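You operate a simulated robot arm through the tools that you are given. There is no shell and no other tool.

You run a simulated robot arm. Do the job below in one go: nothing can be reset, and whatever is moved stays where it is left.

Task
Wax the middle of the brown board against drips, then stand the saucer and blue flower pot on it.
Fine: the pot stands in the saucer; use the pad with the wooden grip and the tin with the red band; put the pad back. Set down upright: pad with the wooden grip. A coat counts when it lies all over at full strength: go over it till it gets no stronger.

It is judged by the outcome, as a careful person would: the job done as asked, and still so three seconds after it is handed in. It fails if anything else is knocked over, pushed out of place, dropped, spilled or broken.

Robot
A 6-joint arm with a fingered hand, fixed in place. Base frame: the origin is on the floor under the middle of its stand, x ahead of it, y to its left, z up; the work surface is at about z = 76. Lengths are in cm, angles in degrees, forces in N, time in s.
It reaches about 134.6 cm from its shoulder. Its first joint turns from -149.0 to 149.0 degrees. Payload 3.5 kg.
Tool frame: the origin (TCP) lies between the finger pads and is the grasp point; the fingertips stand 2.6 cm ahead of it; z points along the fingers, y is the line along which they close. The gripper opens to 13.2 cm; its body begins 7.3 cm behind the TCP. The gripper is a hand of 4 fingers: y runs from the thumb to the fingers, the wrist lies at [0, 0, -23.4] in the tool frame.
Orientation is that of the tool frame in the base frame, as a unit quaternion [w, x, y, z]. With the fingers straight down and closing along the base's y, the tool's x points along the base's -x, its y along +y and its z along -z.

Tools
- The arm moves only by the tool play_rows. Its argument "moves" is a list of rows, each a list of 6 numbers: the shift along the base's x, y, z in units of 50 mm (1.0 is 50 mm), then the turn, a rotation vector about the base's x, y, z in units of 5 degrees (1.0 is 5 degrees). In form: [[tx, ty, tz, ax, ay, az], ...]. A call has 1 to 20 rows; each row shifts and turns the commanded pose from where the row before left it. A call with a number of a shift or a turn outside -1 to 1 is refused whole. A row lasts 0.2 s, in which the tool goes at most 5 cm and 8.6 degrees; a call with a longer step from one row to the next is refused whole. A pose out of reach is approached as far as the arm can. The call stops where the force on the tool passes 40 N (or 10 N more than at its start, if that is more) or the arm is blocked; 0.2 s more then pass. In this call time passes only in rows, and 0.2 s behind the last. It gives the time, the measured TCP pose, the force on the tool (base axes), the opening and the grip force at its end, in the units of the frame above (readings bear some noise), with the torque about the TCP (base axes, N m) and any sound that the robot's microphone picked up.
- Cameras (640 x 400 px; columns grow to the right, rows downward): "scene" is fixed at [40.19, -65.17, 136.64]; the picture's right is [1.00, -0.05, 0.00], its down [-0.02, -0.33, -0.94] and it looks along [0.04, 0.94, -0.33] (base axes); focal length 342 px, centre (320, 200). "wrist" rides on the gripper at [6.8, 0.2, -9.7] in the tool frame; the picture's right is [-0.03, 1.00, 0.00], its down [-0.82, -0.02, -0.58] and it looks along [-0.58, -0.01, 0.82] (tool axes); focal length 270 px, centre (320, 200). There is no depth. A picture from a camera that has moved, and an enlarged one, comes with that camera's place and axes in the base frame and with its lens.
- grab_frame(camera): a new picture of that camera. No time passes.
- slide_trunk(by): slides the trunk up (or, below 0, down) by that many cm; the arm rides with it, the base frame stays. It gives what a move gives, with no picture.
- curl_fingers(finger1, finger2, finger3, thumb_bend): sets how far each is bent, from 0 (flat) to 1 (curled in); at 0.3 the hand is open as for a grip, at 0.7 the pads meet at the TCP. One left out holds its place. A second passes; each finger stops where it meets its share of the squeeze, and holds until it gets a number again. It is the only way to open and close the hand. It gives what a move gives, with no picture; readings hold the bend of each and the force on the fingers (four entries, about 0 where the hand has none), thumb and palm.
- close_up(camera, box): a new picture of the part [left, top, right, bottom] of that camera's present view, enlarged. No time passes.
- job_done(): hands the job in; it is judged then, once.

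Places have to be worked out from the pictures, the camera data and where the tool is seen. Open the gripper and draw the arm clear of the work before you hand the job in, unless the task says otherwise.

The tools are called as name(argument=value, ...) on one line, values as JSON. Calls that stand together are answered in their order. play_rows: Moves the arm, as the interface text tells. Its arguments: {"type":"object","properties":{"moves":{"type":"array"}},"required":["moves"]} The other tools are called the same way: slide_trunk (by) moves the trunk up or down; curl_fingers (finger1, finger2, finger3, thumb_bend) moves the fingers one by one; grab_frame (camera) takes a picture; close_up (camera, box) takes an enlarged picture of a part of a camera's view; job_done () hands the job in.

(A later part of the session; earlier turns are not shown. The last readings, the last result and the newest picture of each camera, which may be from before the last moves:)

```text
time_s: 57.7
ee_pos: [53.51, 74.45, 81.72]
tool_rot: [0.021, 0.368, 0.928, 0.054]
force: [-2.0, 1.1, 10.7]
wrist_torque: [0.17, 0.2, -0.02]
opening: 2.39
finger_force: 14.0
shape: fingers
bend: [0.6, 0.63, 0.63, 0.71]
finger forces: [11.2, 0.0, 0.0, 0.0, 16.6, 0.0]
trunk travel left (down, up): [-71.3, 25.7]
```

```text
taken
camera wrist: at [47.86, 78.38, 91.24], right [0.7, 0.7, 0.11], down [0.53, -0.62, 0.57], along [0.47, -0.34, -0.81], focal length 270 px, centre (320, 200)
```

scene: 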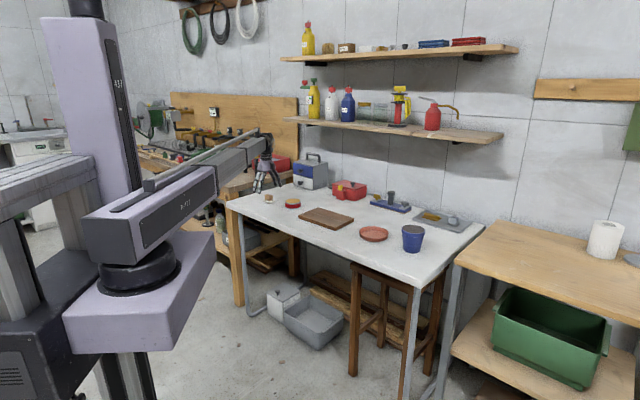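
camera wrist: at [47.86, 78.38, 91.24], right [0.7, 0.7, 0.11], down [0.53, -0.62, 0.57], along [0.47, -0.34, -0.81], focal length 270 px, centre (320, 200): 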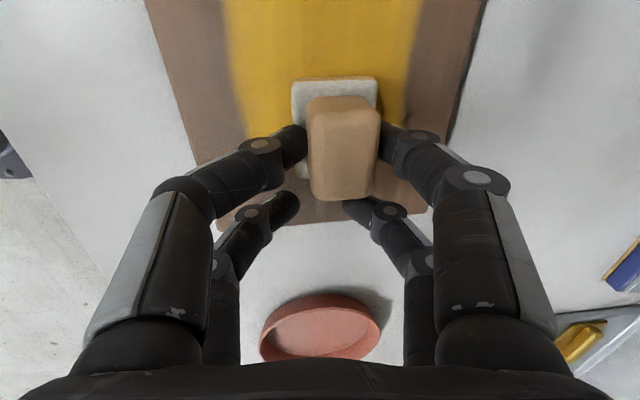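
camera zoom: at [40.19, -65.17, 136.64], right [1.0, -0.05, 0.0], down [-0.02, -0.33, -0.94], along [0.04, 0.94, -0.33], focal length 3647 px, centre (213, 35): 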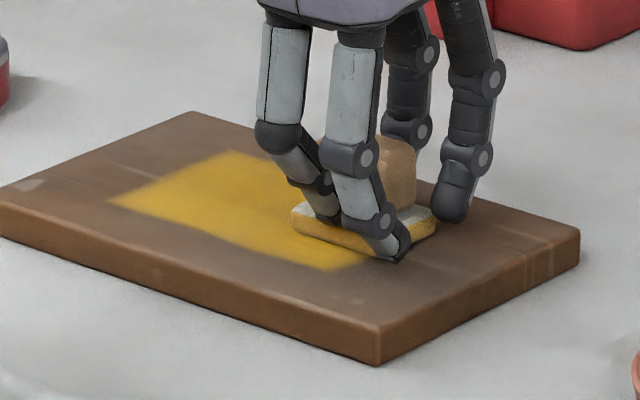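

The second coat goes on. I continue with the remaining two lines.

play_rows(moves=[[0.24, 0.255, 0, 0, 0, 0], [-0.262, 0.247, 0, 0, 0, 0], [-0.262, 0.247, 0, 0, 0, 0], [-0.262, 0.247, 0, 0, 0, 0], [-0.262, 0.247, 0, 0, 0, 0], [-0.262, 0.247, 0, 0, 0, 0], [0.22, 0.233, 0, 0, 0, 0], [0.262, -0.247, 0, 0, 0, 0], [0.262, -0.247, 0, 0, 0, 0], [0.262, -0.247, 0, 0, 0, 0], [0.262, -0.247, 0, 0, 0, 0], [0.262, -0.247, 0, 0, 0, 0]])

slide_trunk(by=4.6)

play_rows(moves=[[-0.68, 0.68, 0, 0, 0, 0], [-0.68, 0.68, 0, 0, 0, 0], [-0.68, 0.68, 0, 0, 0, 0], [-0.68, 0.68, 0, 0, 0, 0], [-0.68, 0.68, 0, 0, 0, 0]])

close_up(camera="scene", box=[306, 206, 346, 228])

grab_frame(camera="wrist")

```text
time_s: 60.3
ee_pos: [55.63, 76.98, 81.67]
tool_rot: [0.022, 0.367, 0.928, 0.054]
force: [-2.1, 3.4, 10.1]
wrist_torque: [0.17, 0.18, 0.01]
opening: 2.38
finger_force: 14.4
shape: fingers
bend: [0.6, 0.63, 0.63, 0.71]
finger forces: [11.2, 0.1, 0.0, 0.0, 16.5, 0.0]
trunk travel left (down, up): [-71.3, 25.7]
```

```text
time_s: 61.2
ee_pos: [55.74, 76.97, 86.18]
tool_rot: [0.021, 0.368, 0.928, 0.053]
force: [0.0, 0.6, 0.2]
wrist_torque: [-0.03, -0.04, 0.03]
opening: 2.4
finger_force: 8.5
shape: fingers
bend: [0.6, 0.63, 0.63, 0.68]
finger forces: [8.6, 0.0, 0.1, 0.0, 8.7, 0.0]
trunk travel left (down, up): [-75.9, 21.1]
```

```text
time_s: 62.4
ee_pos: [38.55, 93.94, 86.35]
tool_rot: [0.021, 0.368, 0.928, 0.053]
force: [0.3, -0.1, -0.3]
wrist_torque: [0.01, -0.01, -0.01]
opening: 2.38
finger_force: 9.3
shape: fingers
bend: [0.6, 0.63, 0.63, 0.68]
finger forces: [8.6, 0.0, 0.0, 0.0, 8.5, 0.1]
trunk travel left (down, up): [-75.9, 21.1]
```

```text
16.00 times, centred on (326, 217) of scene
camera zoom: at [40.19, -65.17, 136.64], right [1.0, -0.05, 0.0], down [-0.02, -0.33, -0.94], along [0.04, 0.94, -0.33], focal length 5471 px, centre (224, -72)
```

zoom: 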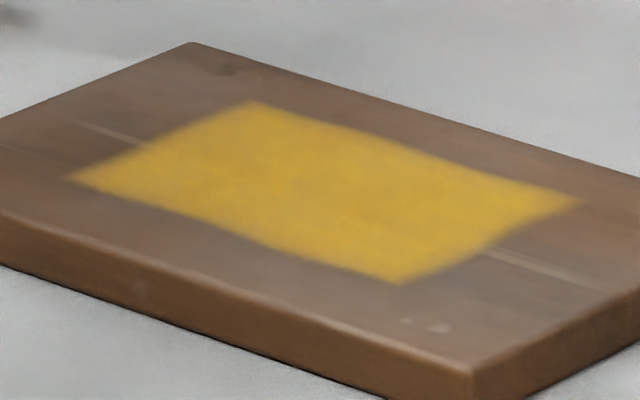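

```text
taken
camera wrist: at [32.9, 97.87, 95.76], right [0.7, 0.7, 0.11], down [0.53, -0.62, 0.57], along [0.47, -0.34, -0.81], focal length 270 px, centre (320, 200)
```

wrist: 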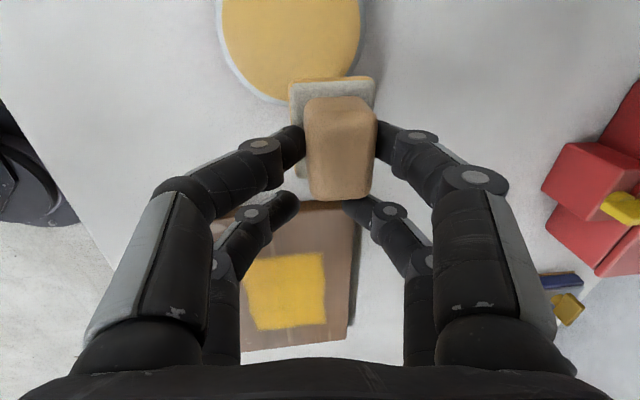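

I compare the coat with the earlier picture at similar zoom.

close_up(camera="wrist", box=[230, 230, 370, 360])

close_up(camera="scene", box=[308, 206, 345, 226])

```text
3.08 times, centred on (300, 295) of wrist
camera zoom: at [32.9, 97.87, 95.76], right [0.7, 0.7, 0.11], down [0.53, -0.62, 0.57], along [0.47, -0.34, -0.81], focal length 832 px, centre (382, -92)
```

zoom: 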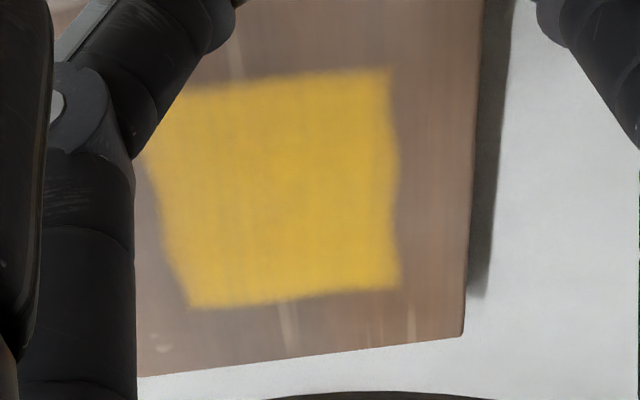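

```text
16.00 times, centred on (326, 216) of scene
camera zoom: at [40.19, -65.17, 136.64], right [1.0, -0.05, 0.0], down [-0.02, -0.33, -0.94], along [0.04, 0.94, -0.33], focal length 5471 px, centre (216, -56)
```

zoom: 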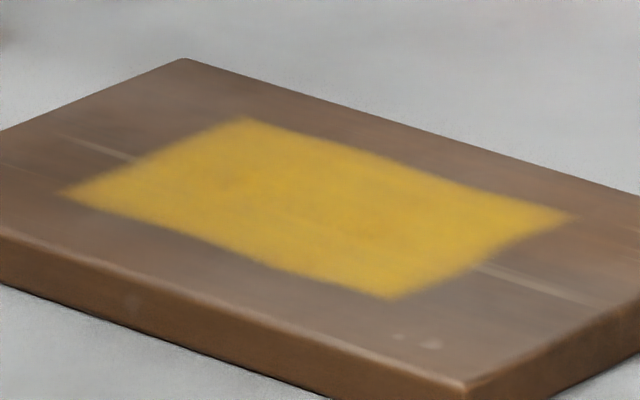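

The coat looks full and nearly unchanged by the second pass. To be sure, I reload once more and do a third, denser pass.

play_rows(moves=[[-0.4, 0.18, 0, 0, 0, 0], [-0.4, 0.18, 0, 0, 0, 0]])

grab_frame(camera="wrist")

slide_trunk(by=-3.2)

```text
time_s: 63.0
ee_pos: [34.59, 95.72, 86.2]
tool_rot: [0.022, 0.368, 0.928, 0.052]
force: [0.1, -1.3, -0.9]
wrist_torque: [-0.01, -0.01, 0.01]
opening: 2.38
finger_force: 8.7
shape: fingers
bend: [0.6, 0.63, 0.63, 0.68]
finger forces: [8.6, 0.1, 0.0, 0.1, 8.6, 0.0]
trunk travel left (down, up): [-75.9, 21.1]
```

```text
taken
camera wrist: at [28.97, 99.79, 95.75], right [0.7, 0.7, 0.11], down [0.53, -0.62, 0.57], along [0.47, -0.34, -0.81], focal length 270 px, centre (320, 200)
```

wrist: 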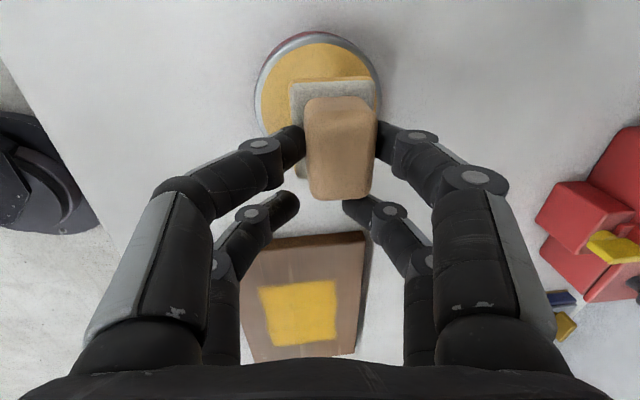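

```text
time_s: 63.7
ee_pos: [34.59, 95.8, 82.98]
tool_rot: [0.021, 0.368, 0.928, 0.054]
force: [1.2, -0.3, -0.5]
wrist_torque: [-0.01, 0.01, 0.01]
opening: 2.38
finger_force: 8.7
shape: fingers
bend: [0.6, 0.63, 0.63, 0.68]
finger forces: [8.7, 0.0, 0.0, 0.1, 8.6, 0.0]
trunk travel left (down, up): [-72.7, 24.3]
```

Same position as before over the tin. I press into the wax, work it slightly and lift.

slide_trunk(by=-0.22)

play_rows(moves=[[0.04, -0.04, 0, 0, 0, 0], [-0.08, 0.08, 0, 0, 0, 0], [0.08, -0.08, 0, 0, 0, 0], [-0.04, 0.04, 0, 0, 0, 0]])

slide_trunk(by=3.42)

play_rows(moves=[[0.4, -0.714, 0, 0, 0, 0], [0.4, -0.714, 0, 0, 0, 0], [0.4, -0.714, 0, 0, 0, 0], [0.4, -0.714, 0, 0, 0, 0], [0.36, -0.7, 0, 0, 0, 0]])

slide_trunk(by=-4.4)

slide_trunk(by=-0.2)

```text
time_s: 64.3
ee_pos: [34.5, 95.79, 82.96]
tool_rot: [0.02, 0.369, 0.928, 0.053]
force: [-0.5, 0.2, 9.2]
wrist_torque: [0.11, 0.14, -0.02]
opening: 2.4
finger_force: 12.9
shape: fingers
bend: [0.6, 0.63, 0.63, 0.71]
finger forces: [11.2, 0.0, 0.1, 0.1, 14.7, 0.1]
trunk travel left (down, up): [-72.5, 24.5]
```

```text
time_s: 65.3
ee_pos: [34.57, 95.68, 83.02]
tool_rot: [0.022, 0.37, 0.927, 0.053]
force: [0.4, -1.7, 9.1]
wrist_torque: [0.12, 0.08, 0.01]
opening: 2.38
finger_force: 12.9
shape: fingers
bend: [0.6, 0.63, 0.63, 0.71]
finger forces: [11.4, 0.0, 0.1, 0.0, 14.7, 0.1]
trunk travel left (down, up): [-72.5, 24.5]
```

```text
time_s: 66.0
ee_pos: [34.61, 95.72, 86.12]
tool_rot: [0.021, 0.368, 0.928, 0.053]
force: [-0.1, 0.2, -0.4]
wrist_torque: [0.0, 0.02, 0.0]
opening: 2.38
finger_force: 8.6
shape: fingers
bend: [0.6, 0.63, 0.63, 0.68]
finger forces: [8.5, 0.0, 0.1, 0.0, 8.7, 0.0]
trunk travel left (down, up): [-75.9, 21.1]
```

```text
time_s: 67.2
ee_pos: [44.4, 78.03, 86.32]
tool_rot: [0.021, 0.368, 0.928, 0.052]
force: [-0.4, -0.2, -1.0]
wrist_torque: [0.0, -0.01, 0.01]
opening: 2.38
finger_force: 9.0
shape: fingers
bend: [0.6, 0.63, 0.63, 0.68]
finger forces: [8.6, 0.1, 0.0, 0.0, 8.7, 0.0]
trunk travel left (down, up): [-75.9, 21.1]
```

```text
time_s: 68.1
ee_pos: [44.5, 78.02, 81.77]
tool_rot: [0.021, 0.368, 0.928, 0.052]
force: [0.2, -0.1, -1.1]
wrist_torque: [0.01, 0.01, -0.03]
opening: 2.4
finger_force: 8.7
shape: fingers
bend: [0.6, 0.63, 0.63, 0.68]
finger forces: [8.6, 0.0, 0.1, 0.1, 8.7, 0.0]
trunk travel left (down, up): [-71.5, 25.5]
```

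```text
time_s: 68.6
ee_pos: [44.43, 77.97, 81.74]
tool_rot: [0.021, 0.369, 0.928, 0.053]
force: [-0.5, -0.3, 9.4]
wrist_torque: [0.12, 0.14, 0.01]
opening: 2.38
finger_force: 13.1
shape: fingers
bend: [0.6, 0.63, 0.63, 0.71]
finger forces: [11.2, 0.0, 0.0, 0.1, 14.8, 0.1]
trunk travel left (down, up): [-71.3, 25.7]
```

Contact is good at 9 N. I do the third pass with lines 1.4 cm apart.

play_rows(moves=[[-0.073, 0.069, 0, 0, 0, 0], [0.291, -0.274, 0, 0, 0, 0], [0.291, -0.274, 0, 0, 0, 0], [0.291, -0.274, 0, 0, 0, 0], [0.291, -0.274, 0, 0, 0, 0], [0.291, -0.274, 0, 0, 0, 0], [0.192, 0.204, 0, 0, 0, 0], [-0.291, 0.274, 0, 0, 0, 0], [-0.291, 0.274, 0, 0, 0, 0], [-0.291, 0.274, 0, 0, 0, 0], [-0.291, 0.274, 0, 0, 0, 0], [-0.291, 0.274, 0, 0, 0, 0], [0.192, 0.204, 0, 0, 0, 0], [0.291, -0.274, 0, 0, 0, 0], [0.291, -0.274, 0, 0, 0, 0], [0.291, -0.274, 0, 0, 0, 0], [0.291, -0.274, 0, 0, 0, 0], [0.291, -0.274, 0, 0, 0, 0]])

play_rows(moves=[[0.192, 0.204, 0, 0, 0, 0], [-0.291, 0.274, 0, 0, 0, 0], [-0.291, 0.274, 0, 0, 0, 0], [-0.291, 0.274, 0, 0, 0, 0], [-0.291, 0.274, 0, 0, 0, 0], [-0.291, 0.274, 0, 0, 0, 0], [0.192, 0.204, 0, 0, 0, 0], [0.291, -0.274, 0, 0, 0, 0], [0.291, -0.274, 0, 0, 0, 0], [0.291, -0.274, 0, 0, 0, 0], [0.291, -0.274, 0, 0, 0, 0], [0.291, -0.274, 0, 0, 0, 0], [0.192, 0.204, 0, 0, 0, 0], [-0.291, 0.274, 0, 0, 0, 0], [-0.291, 0.274, 0, 0, 0, 0], [-0.291, 0.274, 0, 0, 0, 0], [-0.291, 0.274, 0, 0, 0, 0], [-0.291, 0.274, 0, 0, 0, 0]])

close_up(camera="scene", box=[300, 198, 360, 233])

```text
time_s: 72.4
ee_pos: [53.17, 73.45, 81.66]
tool_rot: [0.022, 0.368, 0.928, 0.053]
force: [-2.4, 1.8, 8.4]
wrist_torque: [0.18, 0.19, 0.0]
opening: 2.37
finger_force: 13.8
shape: fingers
bend: [0.6, 0.63, 0.63, 0.71]
finger forces: [11.8, 0.0, 0.1, 0.0, 16.2, 0.0]
trunk travel left (down, up): [-71.3, 25.7]
```

```text
time_s: 76.2
ee_pos: [49.03, 83.47, 81.77]
tool_rot: [0.022, 0.369, 0.928, 0.054]
force: [1.1, -1.8, 8.0]
wrist_torque: [0.0, 0.05, 0.02]
opening: 2.39
finger_force: 13.8
shape: fingers
bend: [0.6, 0.63, 0.63, 0.71]
finger forces: [11.3, 0.0, 0.0, 0.0, 16.3, 0.1]
trunk travel left (down, up): [-71.3, 25.7]
```

```text
10.67 times, centred on (330, 216) of scene
camera zoom: at [40.19, -65.17, 136.64], right [1.0, -0.05, 0.0], down [-0.02, -0.33, -0.94], along [0.04, 0.94, -0.33], focal length 3647 px, centre (213, 35)
```

zoom: 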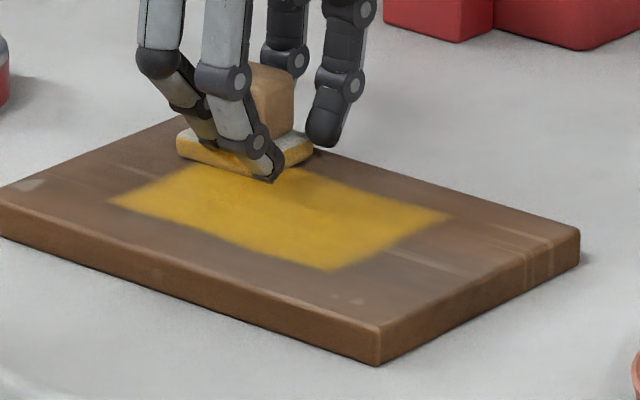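

The pad kept more of its wax this time, which suggests the coat is saturated. I lift and check.

slide_trunk(by=4.6)

play_rows(moves=[[-0.68, 0.65, 0, 0, 0, 0], [-0.68, 0.65, 0, 0, 0, 0], [-0.68, 0.65, 0, 0, 0, 0]])

close_up(camera="scene", box=[306, 206, 346, 228])

grab_frame(camera="wrist")

close_up(camera="wrist", box=[230, 230, 370, 360])

```text
time_s: 77.1
ee_pos: [48.88, 83.44, 86.13]
tool_rot: [0.021, 0.369, 0.928, 0.052]
force: [-0.4, 0.8, -1.3]
wrist_torque: [-0.03, 0.01, 0.0]
opening: 2.38
finger_force: 8.4
shape: fingers
bend: [0.6, 0.63, 0.63, 0.68]
finger forces: [8.8, 0.0, 0.1, 0.0, 8.6, 0.1]
trunk travel left (down, up): [-75.9, 21.1]
```

```text
time_s: 77.9
ee_pos: [39.01, 93.36, 86.2]
tool_rot: [0.021, 0.369, 0.928, 0.053]
force: [0.7, 1.1, -0.8]
wrist_torque: [-0.02, -0.03, -0.01]
opening: 2.39
finger_force: 8.3
shape: fingers
bend: [0.6, 0.63, 0.63, 0.68]
finger forces: [8.7, 0.0, 0.0, 0.1, 8.6, 0.1]
trunk travel left (down, up): [-75.9, 21.1]
```

```text
16.00 times, centred on (326, 217) of scene
camera zoom: at [40.19, -65.17, 136.64], right [1.0, -0.05, 0.0], down [-0.02, -0.33, -0.94], along [0.04, 0.94, -0.33], focal length 5471 px, centre (224, -72)
```

zoom: 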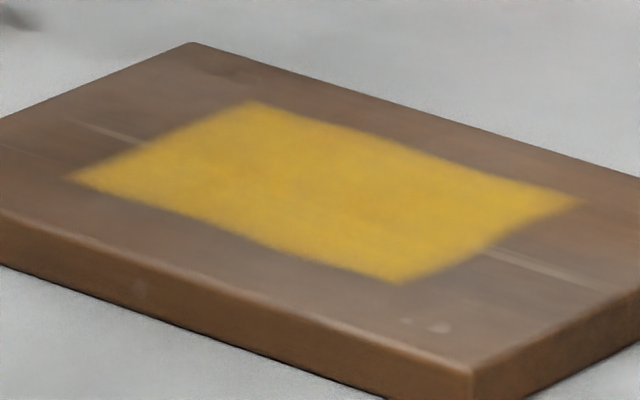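

```text
taken
camera wrist: at [33.35, 97.28, 95.76], right [0.7, 0.7, 0.11], down [0.53, -0.62, 0.57], along [0.47, -0.34, -0.81], focal length 270 px, centre (320, 200)
```

wrist: 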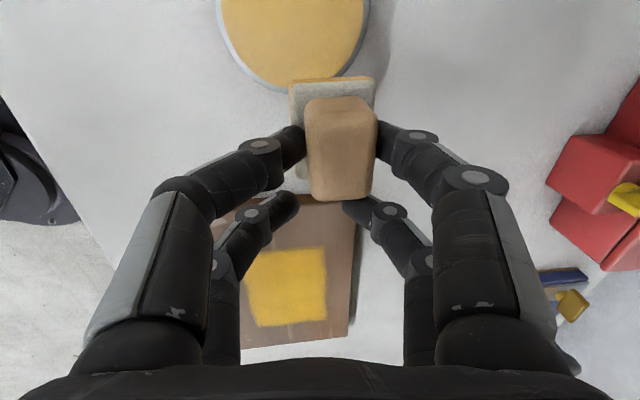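

```text
3.08 times, centred on (300, 295) of wrist
camera zoom: at [33.35, 97.28, 95.76], right [0.7, 0.7, 0.11], down [0.53, -0.62, 0.57], along [0.47, -0.34, -0.81], focal length 832 px, centre (382, -92)
```

zoom: 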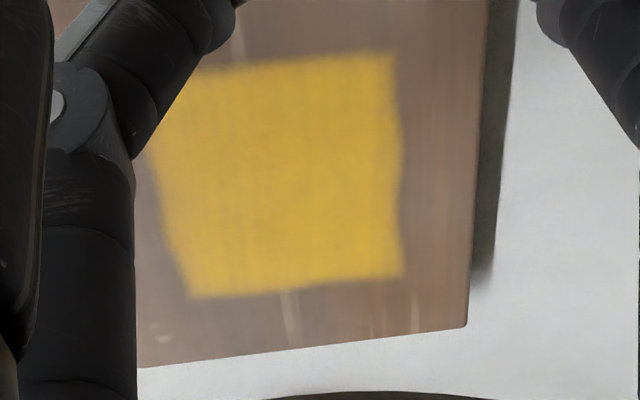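

The coat is unchanged after the third pass, so it is at full strength. I now carry the pad back to its original place ([21.0, 104.8]).

play_rows(moves=[[-0.69, 0.386, 0, 0, 0, 0], [-0.69, 0.386, 0, 0, 0, 0], [-0.69, 0.386, 0, 0, 0, 0], [-0.69, 0.386, 0, 0, 0, 0], [-0.69, 0.386, 0, 0, 0, 0]])

slide_trunk(by=-5.2)

grab_frame(camera="wrist")

close_up(camera="scene", box=[255, 180, 319, 220])

```text
time_s: 79.1
ee_pos: [21.34, 102.85, 86.23]
tool_rot: [0.022, 0.369, 0.928, 0.052]
force: [-0.4, 0.4, 0.3]
wrist_torque: [-0.02, 0.0, 0.02]
opening: 2.36
finger_force: 9.1
shape: fingers
bend: [0.6, 0.63, 0.63, 0.68]
finger forces: [8.8, 0.0, 0.0, 0.1, 8.6, 0.0]
trunk travel left (down, up): [-75.9, 21.1]
```

```text
time_s: 80.0
ee_pos: [21.54, 102.88, 81.0]
tool_rot: [0.021, 0.369, 0.928, 0.053]
force: [0.3, 0.7, -0.3]
wrist_torque: [0.0, -0.01, 0.0]
opening: 2.39
finger_force: 8.6
shape: fingers
bend: [0.6, 0.63, 0.63, 0.68]
finger forces: [8.8, 0.0, 0.0, 0.0, 8.6, 0.1]
trunk travel left (down, up): [-70.7, 26.3]
```

```text
taken
camera wrist: at [15.85, 106.86, 90.57], right [0.7, 0.7, 0.11], down [0.53, -0.62, 0.57], along [0.47, -0.34, -0.81], focal length 270 px, centre (320, 200)
```

wrist: 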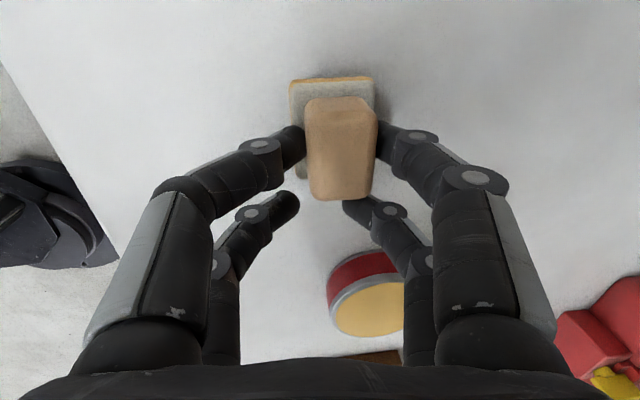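

```text
10.00 times, centred on (287, 200) of scene
camera zoom: at [40.19, -65.17, 136.64], right [1.0, -0.05, 0.0], down [-0.02, -0.33, -0.94], along [0.04, 0.94, -0.33], focal length 3419 px, centre (650, 200)
```

zoom: 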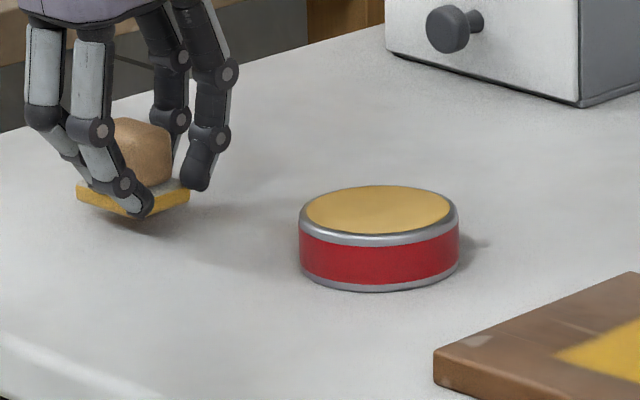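

The pad is within about 0.3 cm of where it stood originally. I nudge it and lower to the table.

play_rows(moves=[[0.06, 0.02, 0, 0, 0, 0]])

slide_trunk(by=-0.5)

slide_trunk(by=-0.15)

```text
time_s: 80.5
ee_pos: [21.75, 102.95, 80.93]
tool_rot: [0.021, 0.369, 0.928, 0.053]
force: [-1.3, -0.1, -1.1]
wrist_torque: [0.01, -0.01, 0.02]
opening: 2.38
finger_force: 8.8
shape: fingers
bend: [0.6, 0.63, 0.63, 0.68]
finger forces: [8.8, 0.0, 0.0, 0.1, 8.6, 0.0]
trunk travel left (down, up): [-70.7, 26.3]
```

```text
time_s: 81.0
ee_pos: [21.82, 103.04, 80.59]
tool_rot: [0.021, 0.369, 0.928, 0.053]
force: [0.9, -0.1, 0.6]
wrist_torque: [0.02, 0.0, 0.0]
opening: 2.39
finger_force: 8.4
shape: fingers
bend: [0.6, 0.63, 0.63, 0.68]
finger forces: [8.8, 0.1, 0.0, 0.0, 8.7, 0.0]
trunk travel left (down, up): [-70.2, 26.8]
```

```text
time_s: 81.5
ee_pos: [21.83, 102.91, 80.3]
tool_rot: [0.021, 0.368, 0.928, 0.053]
force: [0.4, 0.1, -0.7]
wrist_torque: [-0.03, -0.02, 0.02]
opening: 2.41
finger_force: 9.0
shape: fingers
bend: [0.6, 0.63, 0.63, 0.68]
finger forces: [8.8, 0.0, 0.1, 0.0, 8.7, 0.0]
trunk travel left (down, up): [-70.1, 26.9]
```

slide_trunk(by=-0.15)

close_up(camera="scene", box=[255, 180, 319, 220])

```text
time_s: 82.0
ee_pos: [21.86, 103.0, 80.21]
tool_rot: [0.021, 0.369, 0.928, 0.052]
force: [0.5, -0.4, -0.2]
wrist_torque: [-0.03, 0.0, -0.02]
opening: 2.4
finger_force: 9.0
shape: fingers
bend: [0.6, 0.63, 0.63, 0.68]
finger forces: [8.8, 0.0, 0.1, 0.0, 8.6, 0.0]
trunk travel left (down, up): [-69.9, 27.1]
```

```text
10.00 times, centred on (287, 200) of scene
camera zoom: at [40.19, -65.17, 136.64], right [1.0, -0.05, 0.0], down [-0.02, -0.33, -0.94], along [0.04, 0.94, -0.33], focal length 3419 px, centre (650, 200)
```

zoom: 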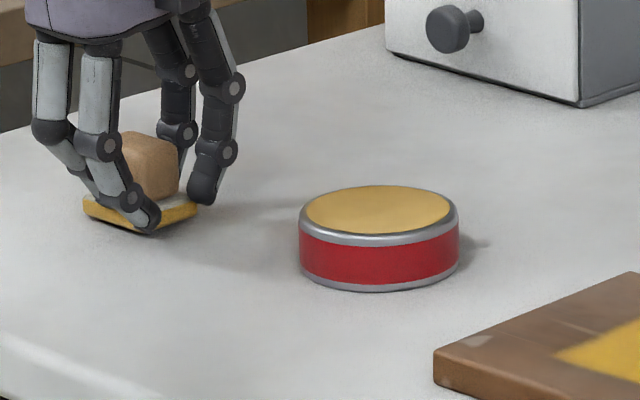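

Almost touching: the pad's corners match its original place. One more small step.

slide_trunk(by=-0.12)

slide_trunk(by=-0.08)

```text
time_s: 82.5
ee_pos: [21.75, 102.95, 80.07]
tool_rot: [0.021, 0.369, 0.928, 0.053]
force: [0.2, 0.5, 0.2]
wrist_torque: [0.0, -0.03, 0.03]
opening: 2.38
finger_force: 8.6
shape: fingers
bend: [0.6, 0.63, 0.63, 0.68]
finger forces: [8.9, 0.0, 0.0, 0.0, 8.6, 0.0]
trunk travel left (down, up): [-69.8, 27.2]
```

```text
time_s: 83.0
ee_pos: [21.82, 102.91, 80.05]
tool_rot: [0.021, 0.368, 0.928, 0.053]
force: [-0.4, 0.5, -0.7]
wrist_torque: [0.01, -0.01, -0.01]
opening: 2.4
finger_force: 8.5
shape: fingers
bend: [0.6, 0.63, 0.63, 0.68]
finger forces: [8.8, 0.0, 0.0, 0.0, 8.6, 0.1]
trunk travel left (down, up): [-69.7, 27.3]
```

Still no contact force; I keep lowering in small steps.

slide_trunk(by=-0.12)

slide_trunk(by=-0.12)

close_up(camera="scene", box=[256, 186, 288, 206])

```text
time_s: 83.5
ee_pos: [21.69, 102.97, 79.9]
tool_rot: [0.021, 0.368, 0.928, 0.053]
force: [0.4, 0.3, 4.8]
wrist_torque: [0.01, 0.07, -0.01]
opening: 2.36
finger_force: 11.0
shape: fingers
bend: [0.6, 0.63, 0.63, 0.68]
finger forces: [10.0, 0.1, 0.0, 0.0, 11.2, 0.0]
trunk travel left (down, up): [-69.6, 27.4]
```

```text
time_s: 84.0
ee_pos: [21.79, 102.91, 79.89]
tool_rot: [0.02, 0.368, 0.928, 0.053]
force: [-0.6, 0.2, 10.4]
wrist_torque: [0.15, 0.17, -0.02]
opening: 2.4
finger_force: 13.8
shape: fingers
bend: [0.6, 0.63, 0.63, 0.71]
finger forces: [12.1, 0.0, 0.1, 0.0, 14.8, 0.0]
trunk travel left (down, up): [-69.5, 27.5]
```

```text
16.00 times, centred on (272, 196) of scene
camera zoom: at [40.19, -65.17, 136.64], right [1.0, -0.05, 0.0], down [-0.02, -0.33, -0.94], along [0.04, 0.94, -0.33], focal length 5471 px, centre (1088, 264)
```

zoom: 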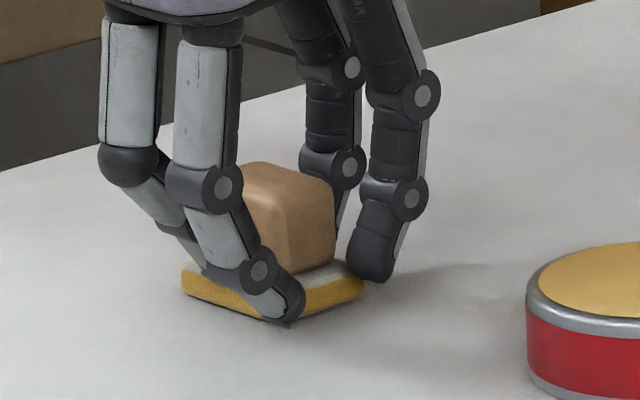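

The pad rests on the table. I ease the pressure and open the digits gently.

slide_trunk(by=0.12)

curl_fingers(finger1=0.56, finger2=0.56, finger3=0.56, thumb_bend=0.56)

curl_fingers(finger1=0.45, finger2=0.45, finger3=0.45, thumb_bend=0.45)

grab_frame(camera="wrist")

close_up(camera="scene", box=[255, 180, 319, 220])

```text
time_s: 84.6
ee_pos: [21.76, 103.01, 79.91]
tool_rot: [0.021, 0.368, 0.928, 0.052]
force: [-1.0, -0.2, 3.0]
wrist_torque: [-0.01, 0.07, 0.04]
opening: 2.38
finger_force: 10.7
shape: fingers
bend: [0.6, 0.63, 0.63, 0.68]
finger forces: [9.8, 0.0, 0.0, 0.0, 11.7, 0.0]
trunk travel left (down, up): [-69.6, 27.4]
```

```text
time_s: 85.6
ee_pos: [21.84, 103.0, 79.91]
tool_rot: [0.02, 0.368, 0.928, 0.053]
force: [0.3, -0.5, 0.5]
wrist_torque: [-0.01, -0.01, 0.01]
opening: 4.55
finger_force: 0.2
shape: fingers
bend: [0.56, 0.56, 0.56, 0.56]
finger forces: [0.4, 0.1, 0.0, 0.1, 0.0, 0.1]
trunk travel left (down, up): [-69.6, 27.4]
```

```text
time_s: 86.6
ee_pos: [21.78, 103.05, 79.96]
tool_rot: [0.022, 0.368, 0.928, 0.053]
force: [0.5, -0.1, -0.8]
wrist_torque: [0.0, 0.02, -0.01]
opening: 8.24
finger_force: 0.0
shape: fingers
bend: [0.45, 0.45, 0.45, 0.45]
finger forces: [0.0, 0.0, 0.1, 0.0, 0.1, 0.0]
trunk travel left (down, up): [-69.6, 27.4]
```

```text
taken
camera wrist: at [16.16, 106.96, 89.45], right [0.7, 0.7, 0.11], down [0.53, -0.62, 0.57], along [0.47, -0.34, -0.81], focal length 270 px, centre (320, 200)
```

wrist: 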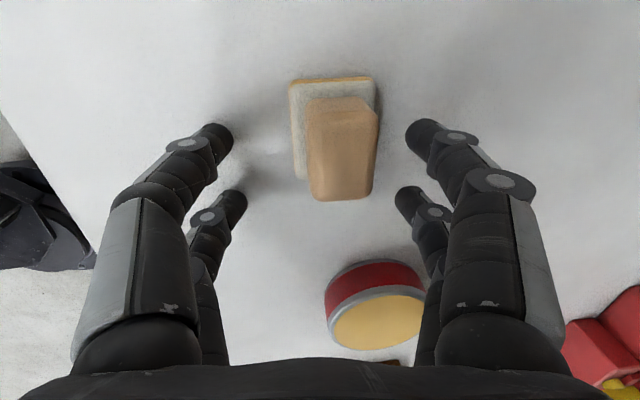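

```text
10.00 times, centred on (287, 200) of scene
camera zoom: at [40.19, -65.17, 136.64], right [1.0, -0.05, 0.0], down [-0.02, -0.33, -0.94], along [0.04, 0.94, -0.33], focal length 3419 px, centre (650, 200)
```

zoom: 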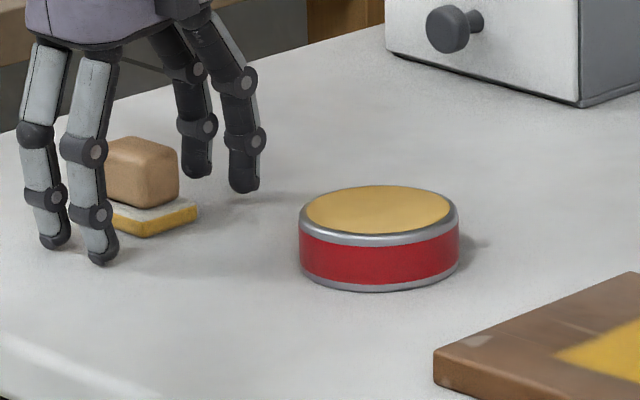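

The pad stands upright at its original spot. I raise the hand, bring it vertical again, and move toward the saucer for a look.

slide_trunk(by=16)

play_rows(moves=[[0.5, -0.46, 0, -0.475, 0.447, 0], [0.5, -0.46, 0, -0.475, 0.447, 0], [0.7, -0.64, 0, 0, 0, 0], [0.7, -0.64, 0, 0, 0, 0], [0.7, -0.64, 0, 0, 0, 0], [0.7, -0.64, 0, 0, 0, 0], [0.7, -0.64, 0, 0, 0, 0], [0.7, -0.64, 0, 0, 0, 0]])

grab_frame(camera="wrist")

grab_frame(camera="scene")

```text
time_s: 88.4
ee_pos: [21.71, 103.02, 95.94]
tool_rot: [0.02, 0.367, 0.928, 0.052]
force: [0.4, 0.5, 0.3]
wrist_torque: [-0.02, 0.03, -0.04]
opening: 8.22
finger_force: 0.0
shape: fingers
bend: [0.45, 0.45, 0.45, 0.45]
finger forces: [0.1, 0.0, 0.0, 0.0, 0.1, 0.0]
trunk travel left (down, up): [-85.6, 11.4]
```

```text
time_s: 90.2
ee_pos: [47.95, 78.95, 95.76]
tool_rot: [0.001, 0.369, 0.93, 0.0]
force: [0.1, 0.7, -0.4]
wrist_torque: [0.01, 0.03, -0.01]
opening: 8.25
finger_force: 0.0
shape: fingers
bend: [0.45, 0.45, 0.45, 0.45]
finger forces: [0.0, 0.1, 0.0, 0.0, 0.0, 0.0]
out of reach, approached as far as the arm can: row 7
trunk travel left (down, up): [-85.6, 11.4]
```

```text
taken
camera wrist: at [43.08, 83.81, 105.35], right [0.7, 0.71, 0.0], down [0.58, -0.57, 0.58], along [0.41, -0.41, -0.82], focal length 270 px, centre (320, 200)
```

wrist: 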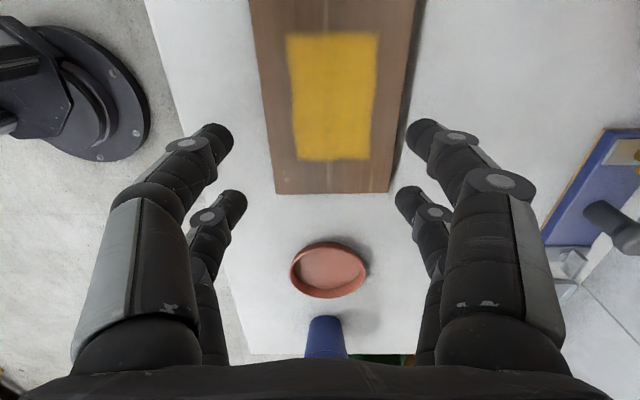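

```text
taken
```

scene: 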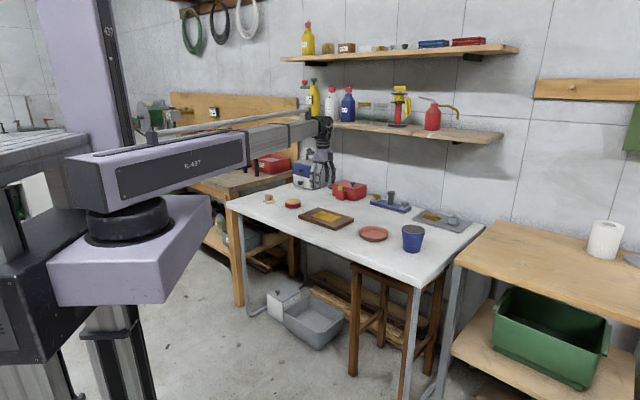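

The patch is centred on the board. The saucer appears near [66.5, 62.2]; I move closer over it for a precise look.

play_rows(moves=[[0.7, -0.66, 0, 0, 0, 0], [0.7, -0.66, 0, 0, 0, 0], [0.7, -0.66, 0, 0, 0, 0]])

grab_frame(camera="wrist")

close_up(camera="wrist", box=[240, 120, 420, 232])

close_up(camera="scene", box=[350, 215, 440, 265])

```text
time_s: 91.0
ee_pos: [58.38, 69.18, 95.64]
tool_rot: [0.001, 0.369, 0.929, 0.0]
force: [0.1, -0.2, 0.5]
wrist_torque: [0.0, 0.01, 0.02]
opening: 8.24
finger_force: 0.1
shape: fingers
bend: [0.45, 0.45, 0.45, 0.45]
finger forces: [0.0, 0.0, 0.1, 0.1, 0.1, 0.1]
out of reach, approached as far as the arm can: row 1
trunk travel left (down, up): [-85.6, 11.4]
```

```text
taken
camera wrist: at [53.51, 73.95, 105.34], right [0.7, 0.71, 0.0], down [0.58, -0.57, 0.58], along [0.41, -0.41, -0.82], focal length 270 px, centre (320, 200)
```

wrist: 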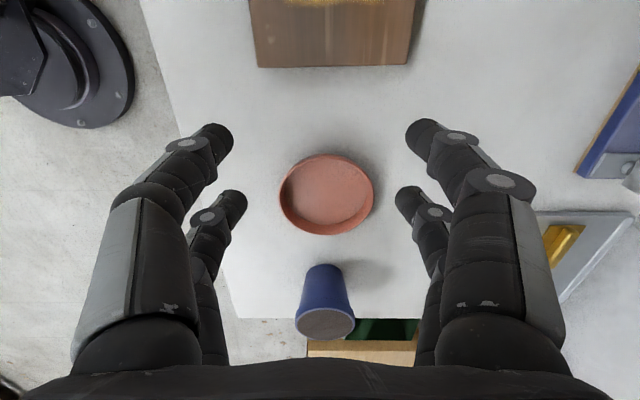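

```text
3.56 times, centred on (330, 176) of wrist
camera zoom: at [53.51, 73.95, 105.34], right [0.7, 0.71, 0.0], down [0.58, -0.57, 0.58], along [0.41, -0.41, -0.82], focal length 961 px, centre (284, 285)
```

zoom: 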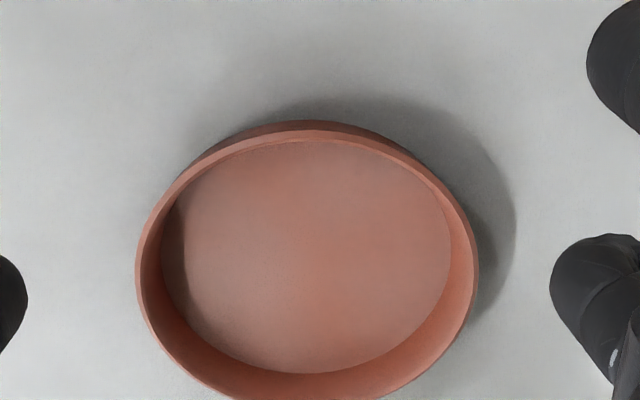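

```text
7.11 times, centred on (395, 240) of scene
camera zoom: at [40.19, -65.17, 136.64], right [1.0, -0.05, 0.0], down [-0.02, -0.33, -0.94], along [0.04, 0.94, -0.33], focal length 2432 px, centre (-213, -84)
```

zoom: 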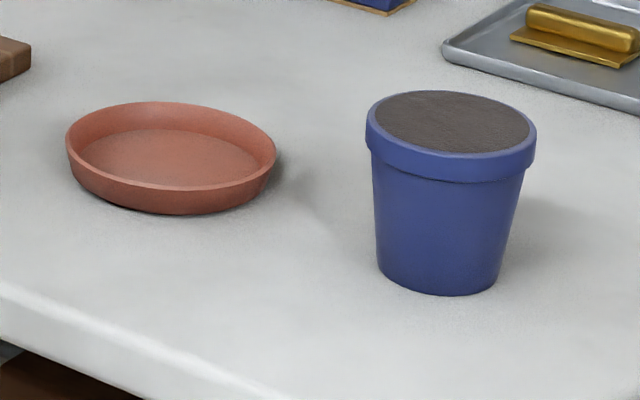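

The saucer's rim centre is about [67.1, 61.6], ~11.9 cm wide and ~1.7 cm high. I open the hand wider and move over it.

curl_fingers(finger1=0.25, finger2=0.25, finger3=0.25, thumb_bend=0.25)

play_rows(moves=[[0.581, -0.505, 0, 0, 0, 0], [0.581, -0.505, 0, 0, 0, 0], [0.582, -0.506, 0, 0, 0, 0]])

grab_frame(camera="wrist")

close_up(camera="scene", box=[330, 150, 440, 265])

```text
time_s: 92.0
ee_pos: [58.56, 69.1, 95.86]
tool_rot: [0.0, 0.369, 0.929, 0.0]
force: [0.4, -0.2, -0.1]
wrist_torque: [0.0, 0.02, 0.0]
opening: 14.28
finger_force: 0.1
shape: fingers
bend: [0.25, 0.25, 0.25, 0.25]
finger forces: [0.0, 0.0, 0.1, 0.1, 0.0, 0.1]
trunk travel left (down, up): [-85.6, 11.4]
```

```text
time_s: 92.8
ee_pos: [67.1, 61.9, 95.74]
tool_rot: [0.0, 0.369, 0.93, -0.001]
force: [-0.2, -0.2, -0.5]
wrist_torque: [0.01, -0.01, 0.01]
opening: 14.3
finger_force: 0.0
shape: fingers
bend: [0.25, 0.25, 0.25, 0.25]
finger forces: [0.2, 0.0, 0.0, 0.0, 0.0, 0.1]
trunk travel left (down, up): [-85.6, 11.4]
```

```text
taken
camera wrist: at [62.22, 66.65, 105.34], right [0.7, 0.71, 0.0], down [0.58, -0.57, 0.58], along [0.41, -0.41, -0.82], focal length 270 px, centre (320, 200)
```

wrist: 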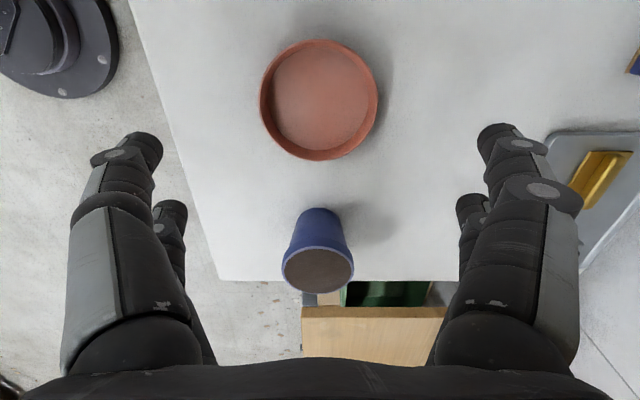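

```text
3.48 times, centred on (385, 208) of scene
camera zoom: at [40.19, -65.17, 136.64], right [1.0, -0.05, 0.0], down [-0.02, -0.33, -0.94], along [0.04, 0.94, -0.33], focal length 1189 px, centre (94, 174)
```

zoom: 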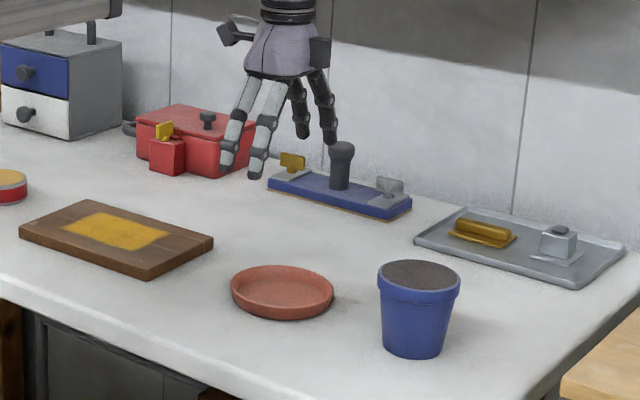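

Now the saucer centre is [67.2, 61.55] and the pot centre [79.3, 49.4]. I shift slightly and lower around the saucer.

play_rows(moves=[[0.03, -0.06, 0, 0, 0, 0]])

slide_trunk(by=-12)

grab_frame(camera="wrist")

close_up(camera="scene", box=[340, 190, 420, 250])

```text
time_s: 93.2
ee_pos: [67.28, 61.51, 95.7]
tool_rot: [0.001, 0.369, 0.929, 0.0]
force: [-0.8, -0.4, 0.4]
wrist_torque: [0.02, 0.01, 0.01]
opening: 14.3
finger_force: 0.0
shape: fingers
bend: [0.25, 0.25, 0.25, 0.25]
finger forces: [0.0, 0.0, 0.0, 0.0, 0.1, 0.0]
trunk travel left (down, up): [-85.6, 11.4]
```

```text
time_s: 94.7
ee_pos: [67.14, 61.46, 83.83]
tool_rot: [0.001, 0.368, 0.93, 0.001]
force: [-0.2, 0.3, 0.9]
wrist_torque: [0.02, -0.04, 0.03]
opening: 14.29
finger_force: 0.0
shape: fingers
bend: [0.25, 0.25, 0.25, 0.25]
finger forces: [0.0, 0.1, 0.0, 0.1, 0.1, 0.1]
trunk travel left (down, up): [-73.6, 23.4]
```

```text
taken
camera wrist: at [62.32, 66.32, 93.35], right [0.7, 0.71, 0.0], down [0.58, -0.57, 0.58], along [0.41, -0.41, -0.82], focal length 270 px, centre (320, 200)
```

wrist: 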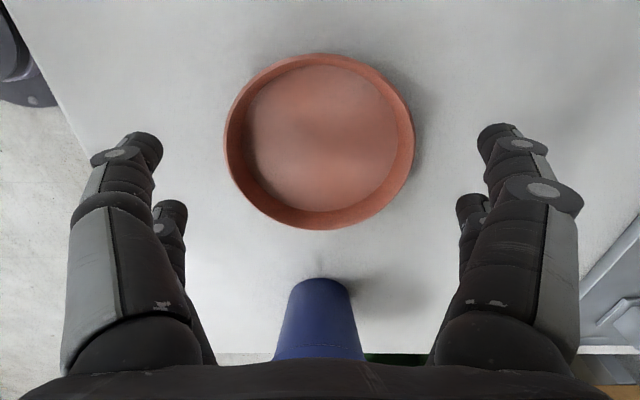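

```text
6.67 times, centred on (380, 220) of scene
camera zoom: at [40.19, -65.17, 136.64], right [1.0, -0.05, 0.0], down [-0.02, -0.33, -0.94], along [0.04, 0.94, -0.33], focal length 2280 px, centre (-80, 67)
```

zoom: 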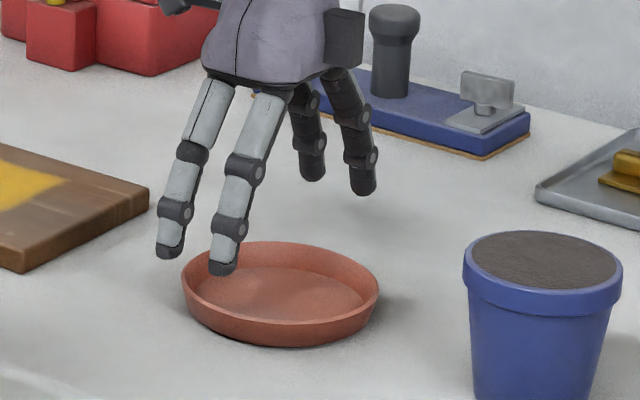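

The rim's near and far edges show the saucer's centre is about 0.9 cm further ahead, at [67.8, 61.0]. I correct for that and lower on.

play_rows(moves=[[0.128, -0.12, 0, 0, 0, 0]])

slide_trunk(by=-3.0)

grab_frame(camera="wrist")

close_up(camera="scene", box=[340, 190, 420, 250])

```text
time_s: 95.1
ee_pos: [67.75, 60.79, 83.76]
tool_rot: [0.001, 0.369, 0.929, 0.0]
force: [-1.3, -0.3, -0.5]
wrist_torque: [0.01, -0.03, 0.01]
opening: 14.3
finger_force: 0.1
shape: fingers
bend: [0.25, 0.25, 0.25, 0.25]
finger forces: [0.1, 0.0, 0.1, 0.0, 0.1, 0.1]
trunk travel left (down, up): [-73.6, 23.4]
```

```text
time_s: 95.8
ee_pos: [67.88, 60.91, 80.61]
tool_rot: [0.001, 0.369, 0.929, 0.0]
force: [0.6, 0.1, -0.5]
wrist_torque: [-0.01, 0.04, -0.02]
opening: 14.27
finger_force: 0.0
shape: fingers
bend: [0.25, 0.25, 0.25, 0.25]
finger forces: [0.0, 0.0, 0.0, 0.1, 0.0, 0.1]
trunk travel left (down, up): [-70.6, 26.4]
```

```text
taken
camera wrist: at [62.99, 65.7, 90.34], right [0.7, 0.71, 0.0], down [0.58, -0.57, 0.58], along [0.41, -0.41, -0.82], focal length 270 px, centre (320, 200)
```

wrist: 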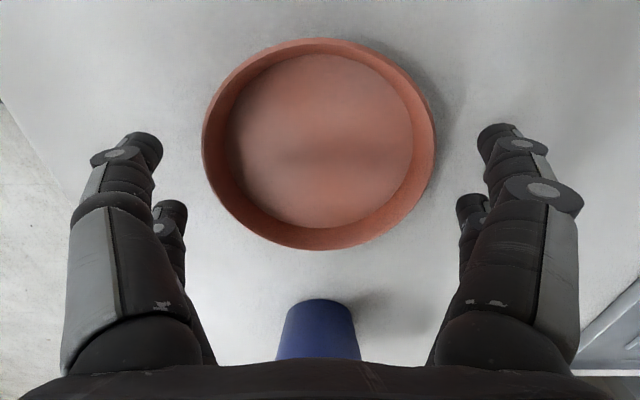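

```text
6.67 times, centred on (380, 220) of scene
camera zoom: at [40.19, -65.17, 136.64], right [1.0, -0.05, 0.0], down [-0.02, -0.33, -0.94], along [0.04, 0.94, -0.33], focal length 2280 px, centre (-80, 67)
```

zoom: 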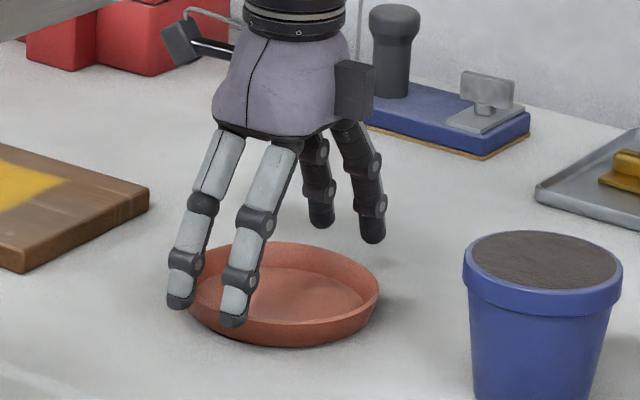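

The saucer is now centred under the hand. I lower the last 1.5 cm and close slowly.

slide_trunk(by=-1.5)

curl_fingers(finger1=0.3, finger2=0.3, finger3=0.3, thumb_bend=0.3)

grab_frame(camera="wrist")

close_up(camera="scene", box=[340, 190, 420, 250])

```text
time_s: 96.5
ee_pos: [67.9, 60.82, 79.15]
tool_rot: [0.001, 0.368, 0.93, -0.001]
force: [-0.3, -0.7, -0.7]
wrist_torque: [0.03, 0.01, 0.03]
opening: 14.3
finger_force: 0.1
shape: fingers
bend: [0.25, 0.25, 0.25, 0.25]
finger forces: [0.1, 0.1, 0.0, 0.0, 0.0, 0.0]
trunk travel left (down, up): [-69.1, 27.9]
```

```text
time_s: 97.5
ee_pos: [67.89, 60.91, 79.31]
tool_rot: [0.001, 0.369, 0.929, 0.0]
force: [-0.1, -0.3, 0.7]
wrist_torque: [0.0, -0.03, 0.0]
opening: 13.34
finger_force: 0.0
shape: fingers
bend: [0.3, 0.3, 0.3, 0.3]
finger forces: [0.1, 0.0, 0.0, 0.0, 0.0, 0.0]
trunk travel left (down, up): [-69.1, 27.9]
```

```text
taken
camera wrist: at [62.99, 65.71, 88.84], right [0.7, 0.71, 0.0], down [0.58, -0.57, 0.58], along [0.41, -0.41, -0.82], focal length 270 px, centre (320, 200)
```

wrist: 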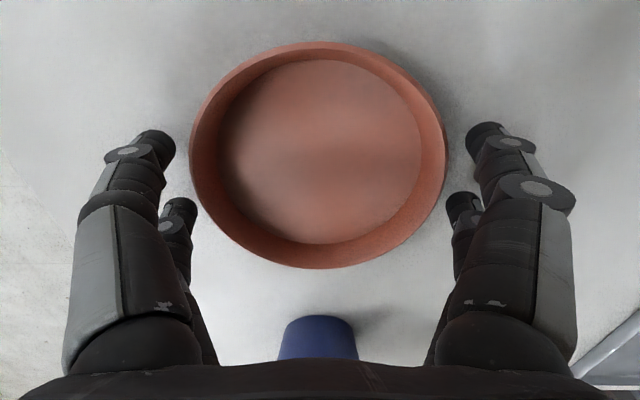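

```text
6.67 times, centred on (380, 220) of scene
camera zoom: at [40.19, -65.17, 136.64], right [1.0, -0.05, 0.0], down [-0.02, -0.33, -0.94], along [0.04, 0.94, -0.33], focal length 2280 px, centre (-80, 67)
```

zoom: 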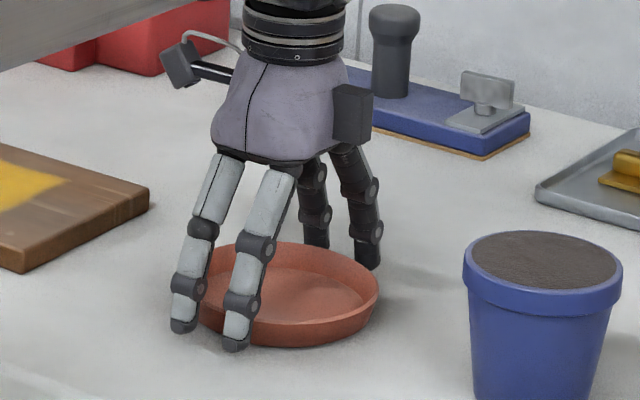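

The digits are straddling the saucer evenly. I close in small steps until contact.

curl_fingers(finger1=0.35, finger2=0.35, finger3=0.35, thumb_bend=0.35)

curl_fingers(finger1=0.37, finger2=0.37, finger3=0.37, thumb_bend=0.37)

grab_frame(camera="wrist")

```text
time_s: 98.5
ee_pos: [67.85, 60.86, 79.29]
tool_rot: [0.001, 0.369, 0.929, 0.0]
force: [-0.2, 1.3, -0.2]
wrist_torque: [0.0, 0.01, 0.0]
opening: 11.75
finger_force: 0.5
shape: fingers
bend: [0.35, 0.35, 0.35, 0.35]
finger forces: [0.0, 0.1, 0.0, 0.1, 0.0, 0.0]
trunk travel left (down, up): [-69.1, 27.9]
```

```text
time_s: 99.5
ee_pos: [67.93, 60.92, 79.34]
tool_rot: [0.001, 0.369, 0.929, 0.0]
force: [-0.7, 0.2, -0.4]
wrist_torque: [-0.01, -0.01, -0.02]
opening: 11.28
finger_force: 1.2
shape: fingers
bend: [0.36, 0.36, 0.36, 0.37]
finger forces: [0.8, 0.5, 0.8, 0.0, 0.6, 0.0]
trunk travel left (down, up): [-69.1, 27.9]
```

```text
taken
camera wrist: at [62.99, 65.71, 88.84], right [0.7, 0.71, 0.0], down [0.58, -0.57, 0.58], along [0.41, -0.41, -0.82], focal length 270 px, centre (320, 200)
```

wrist: 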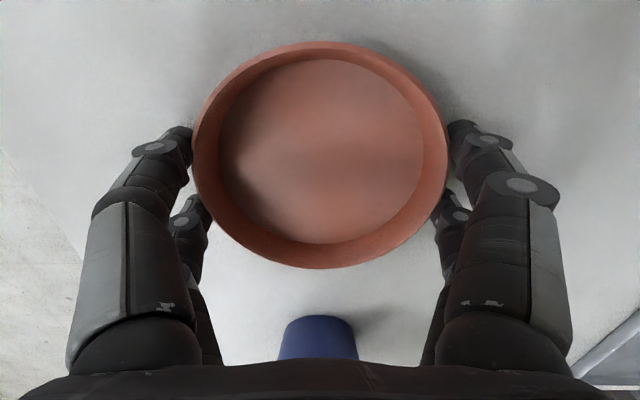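

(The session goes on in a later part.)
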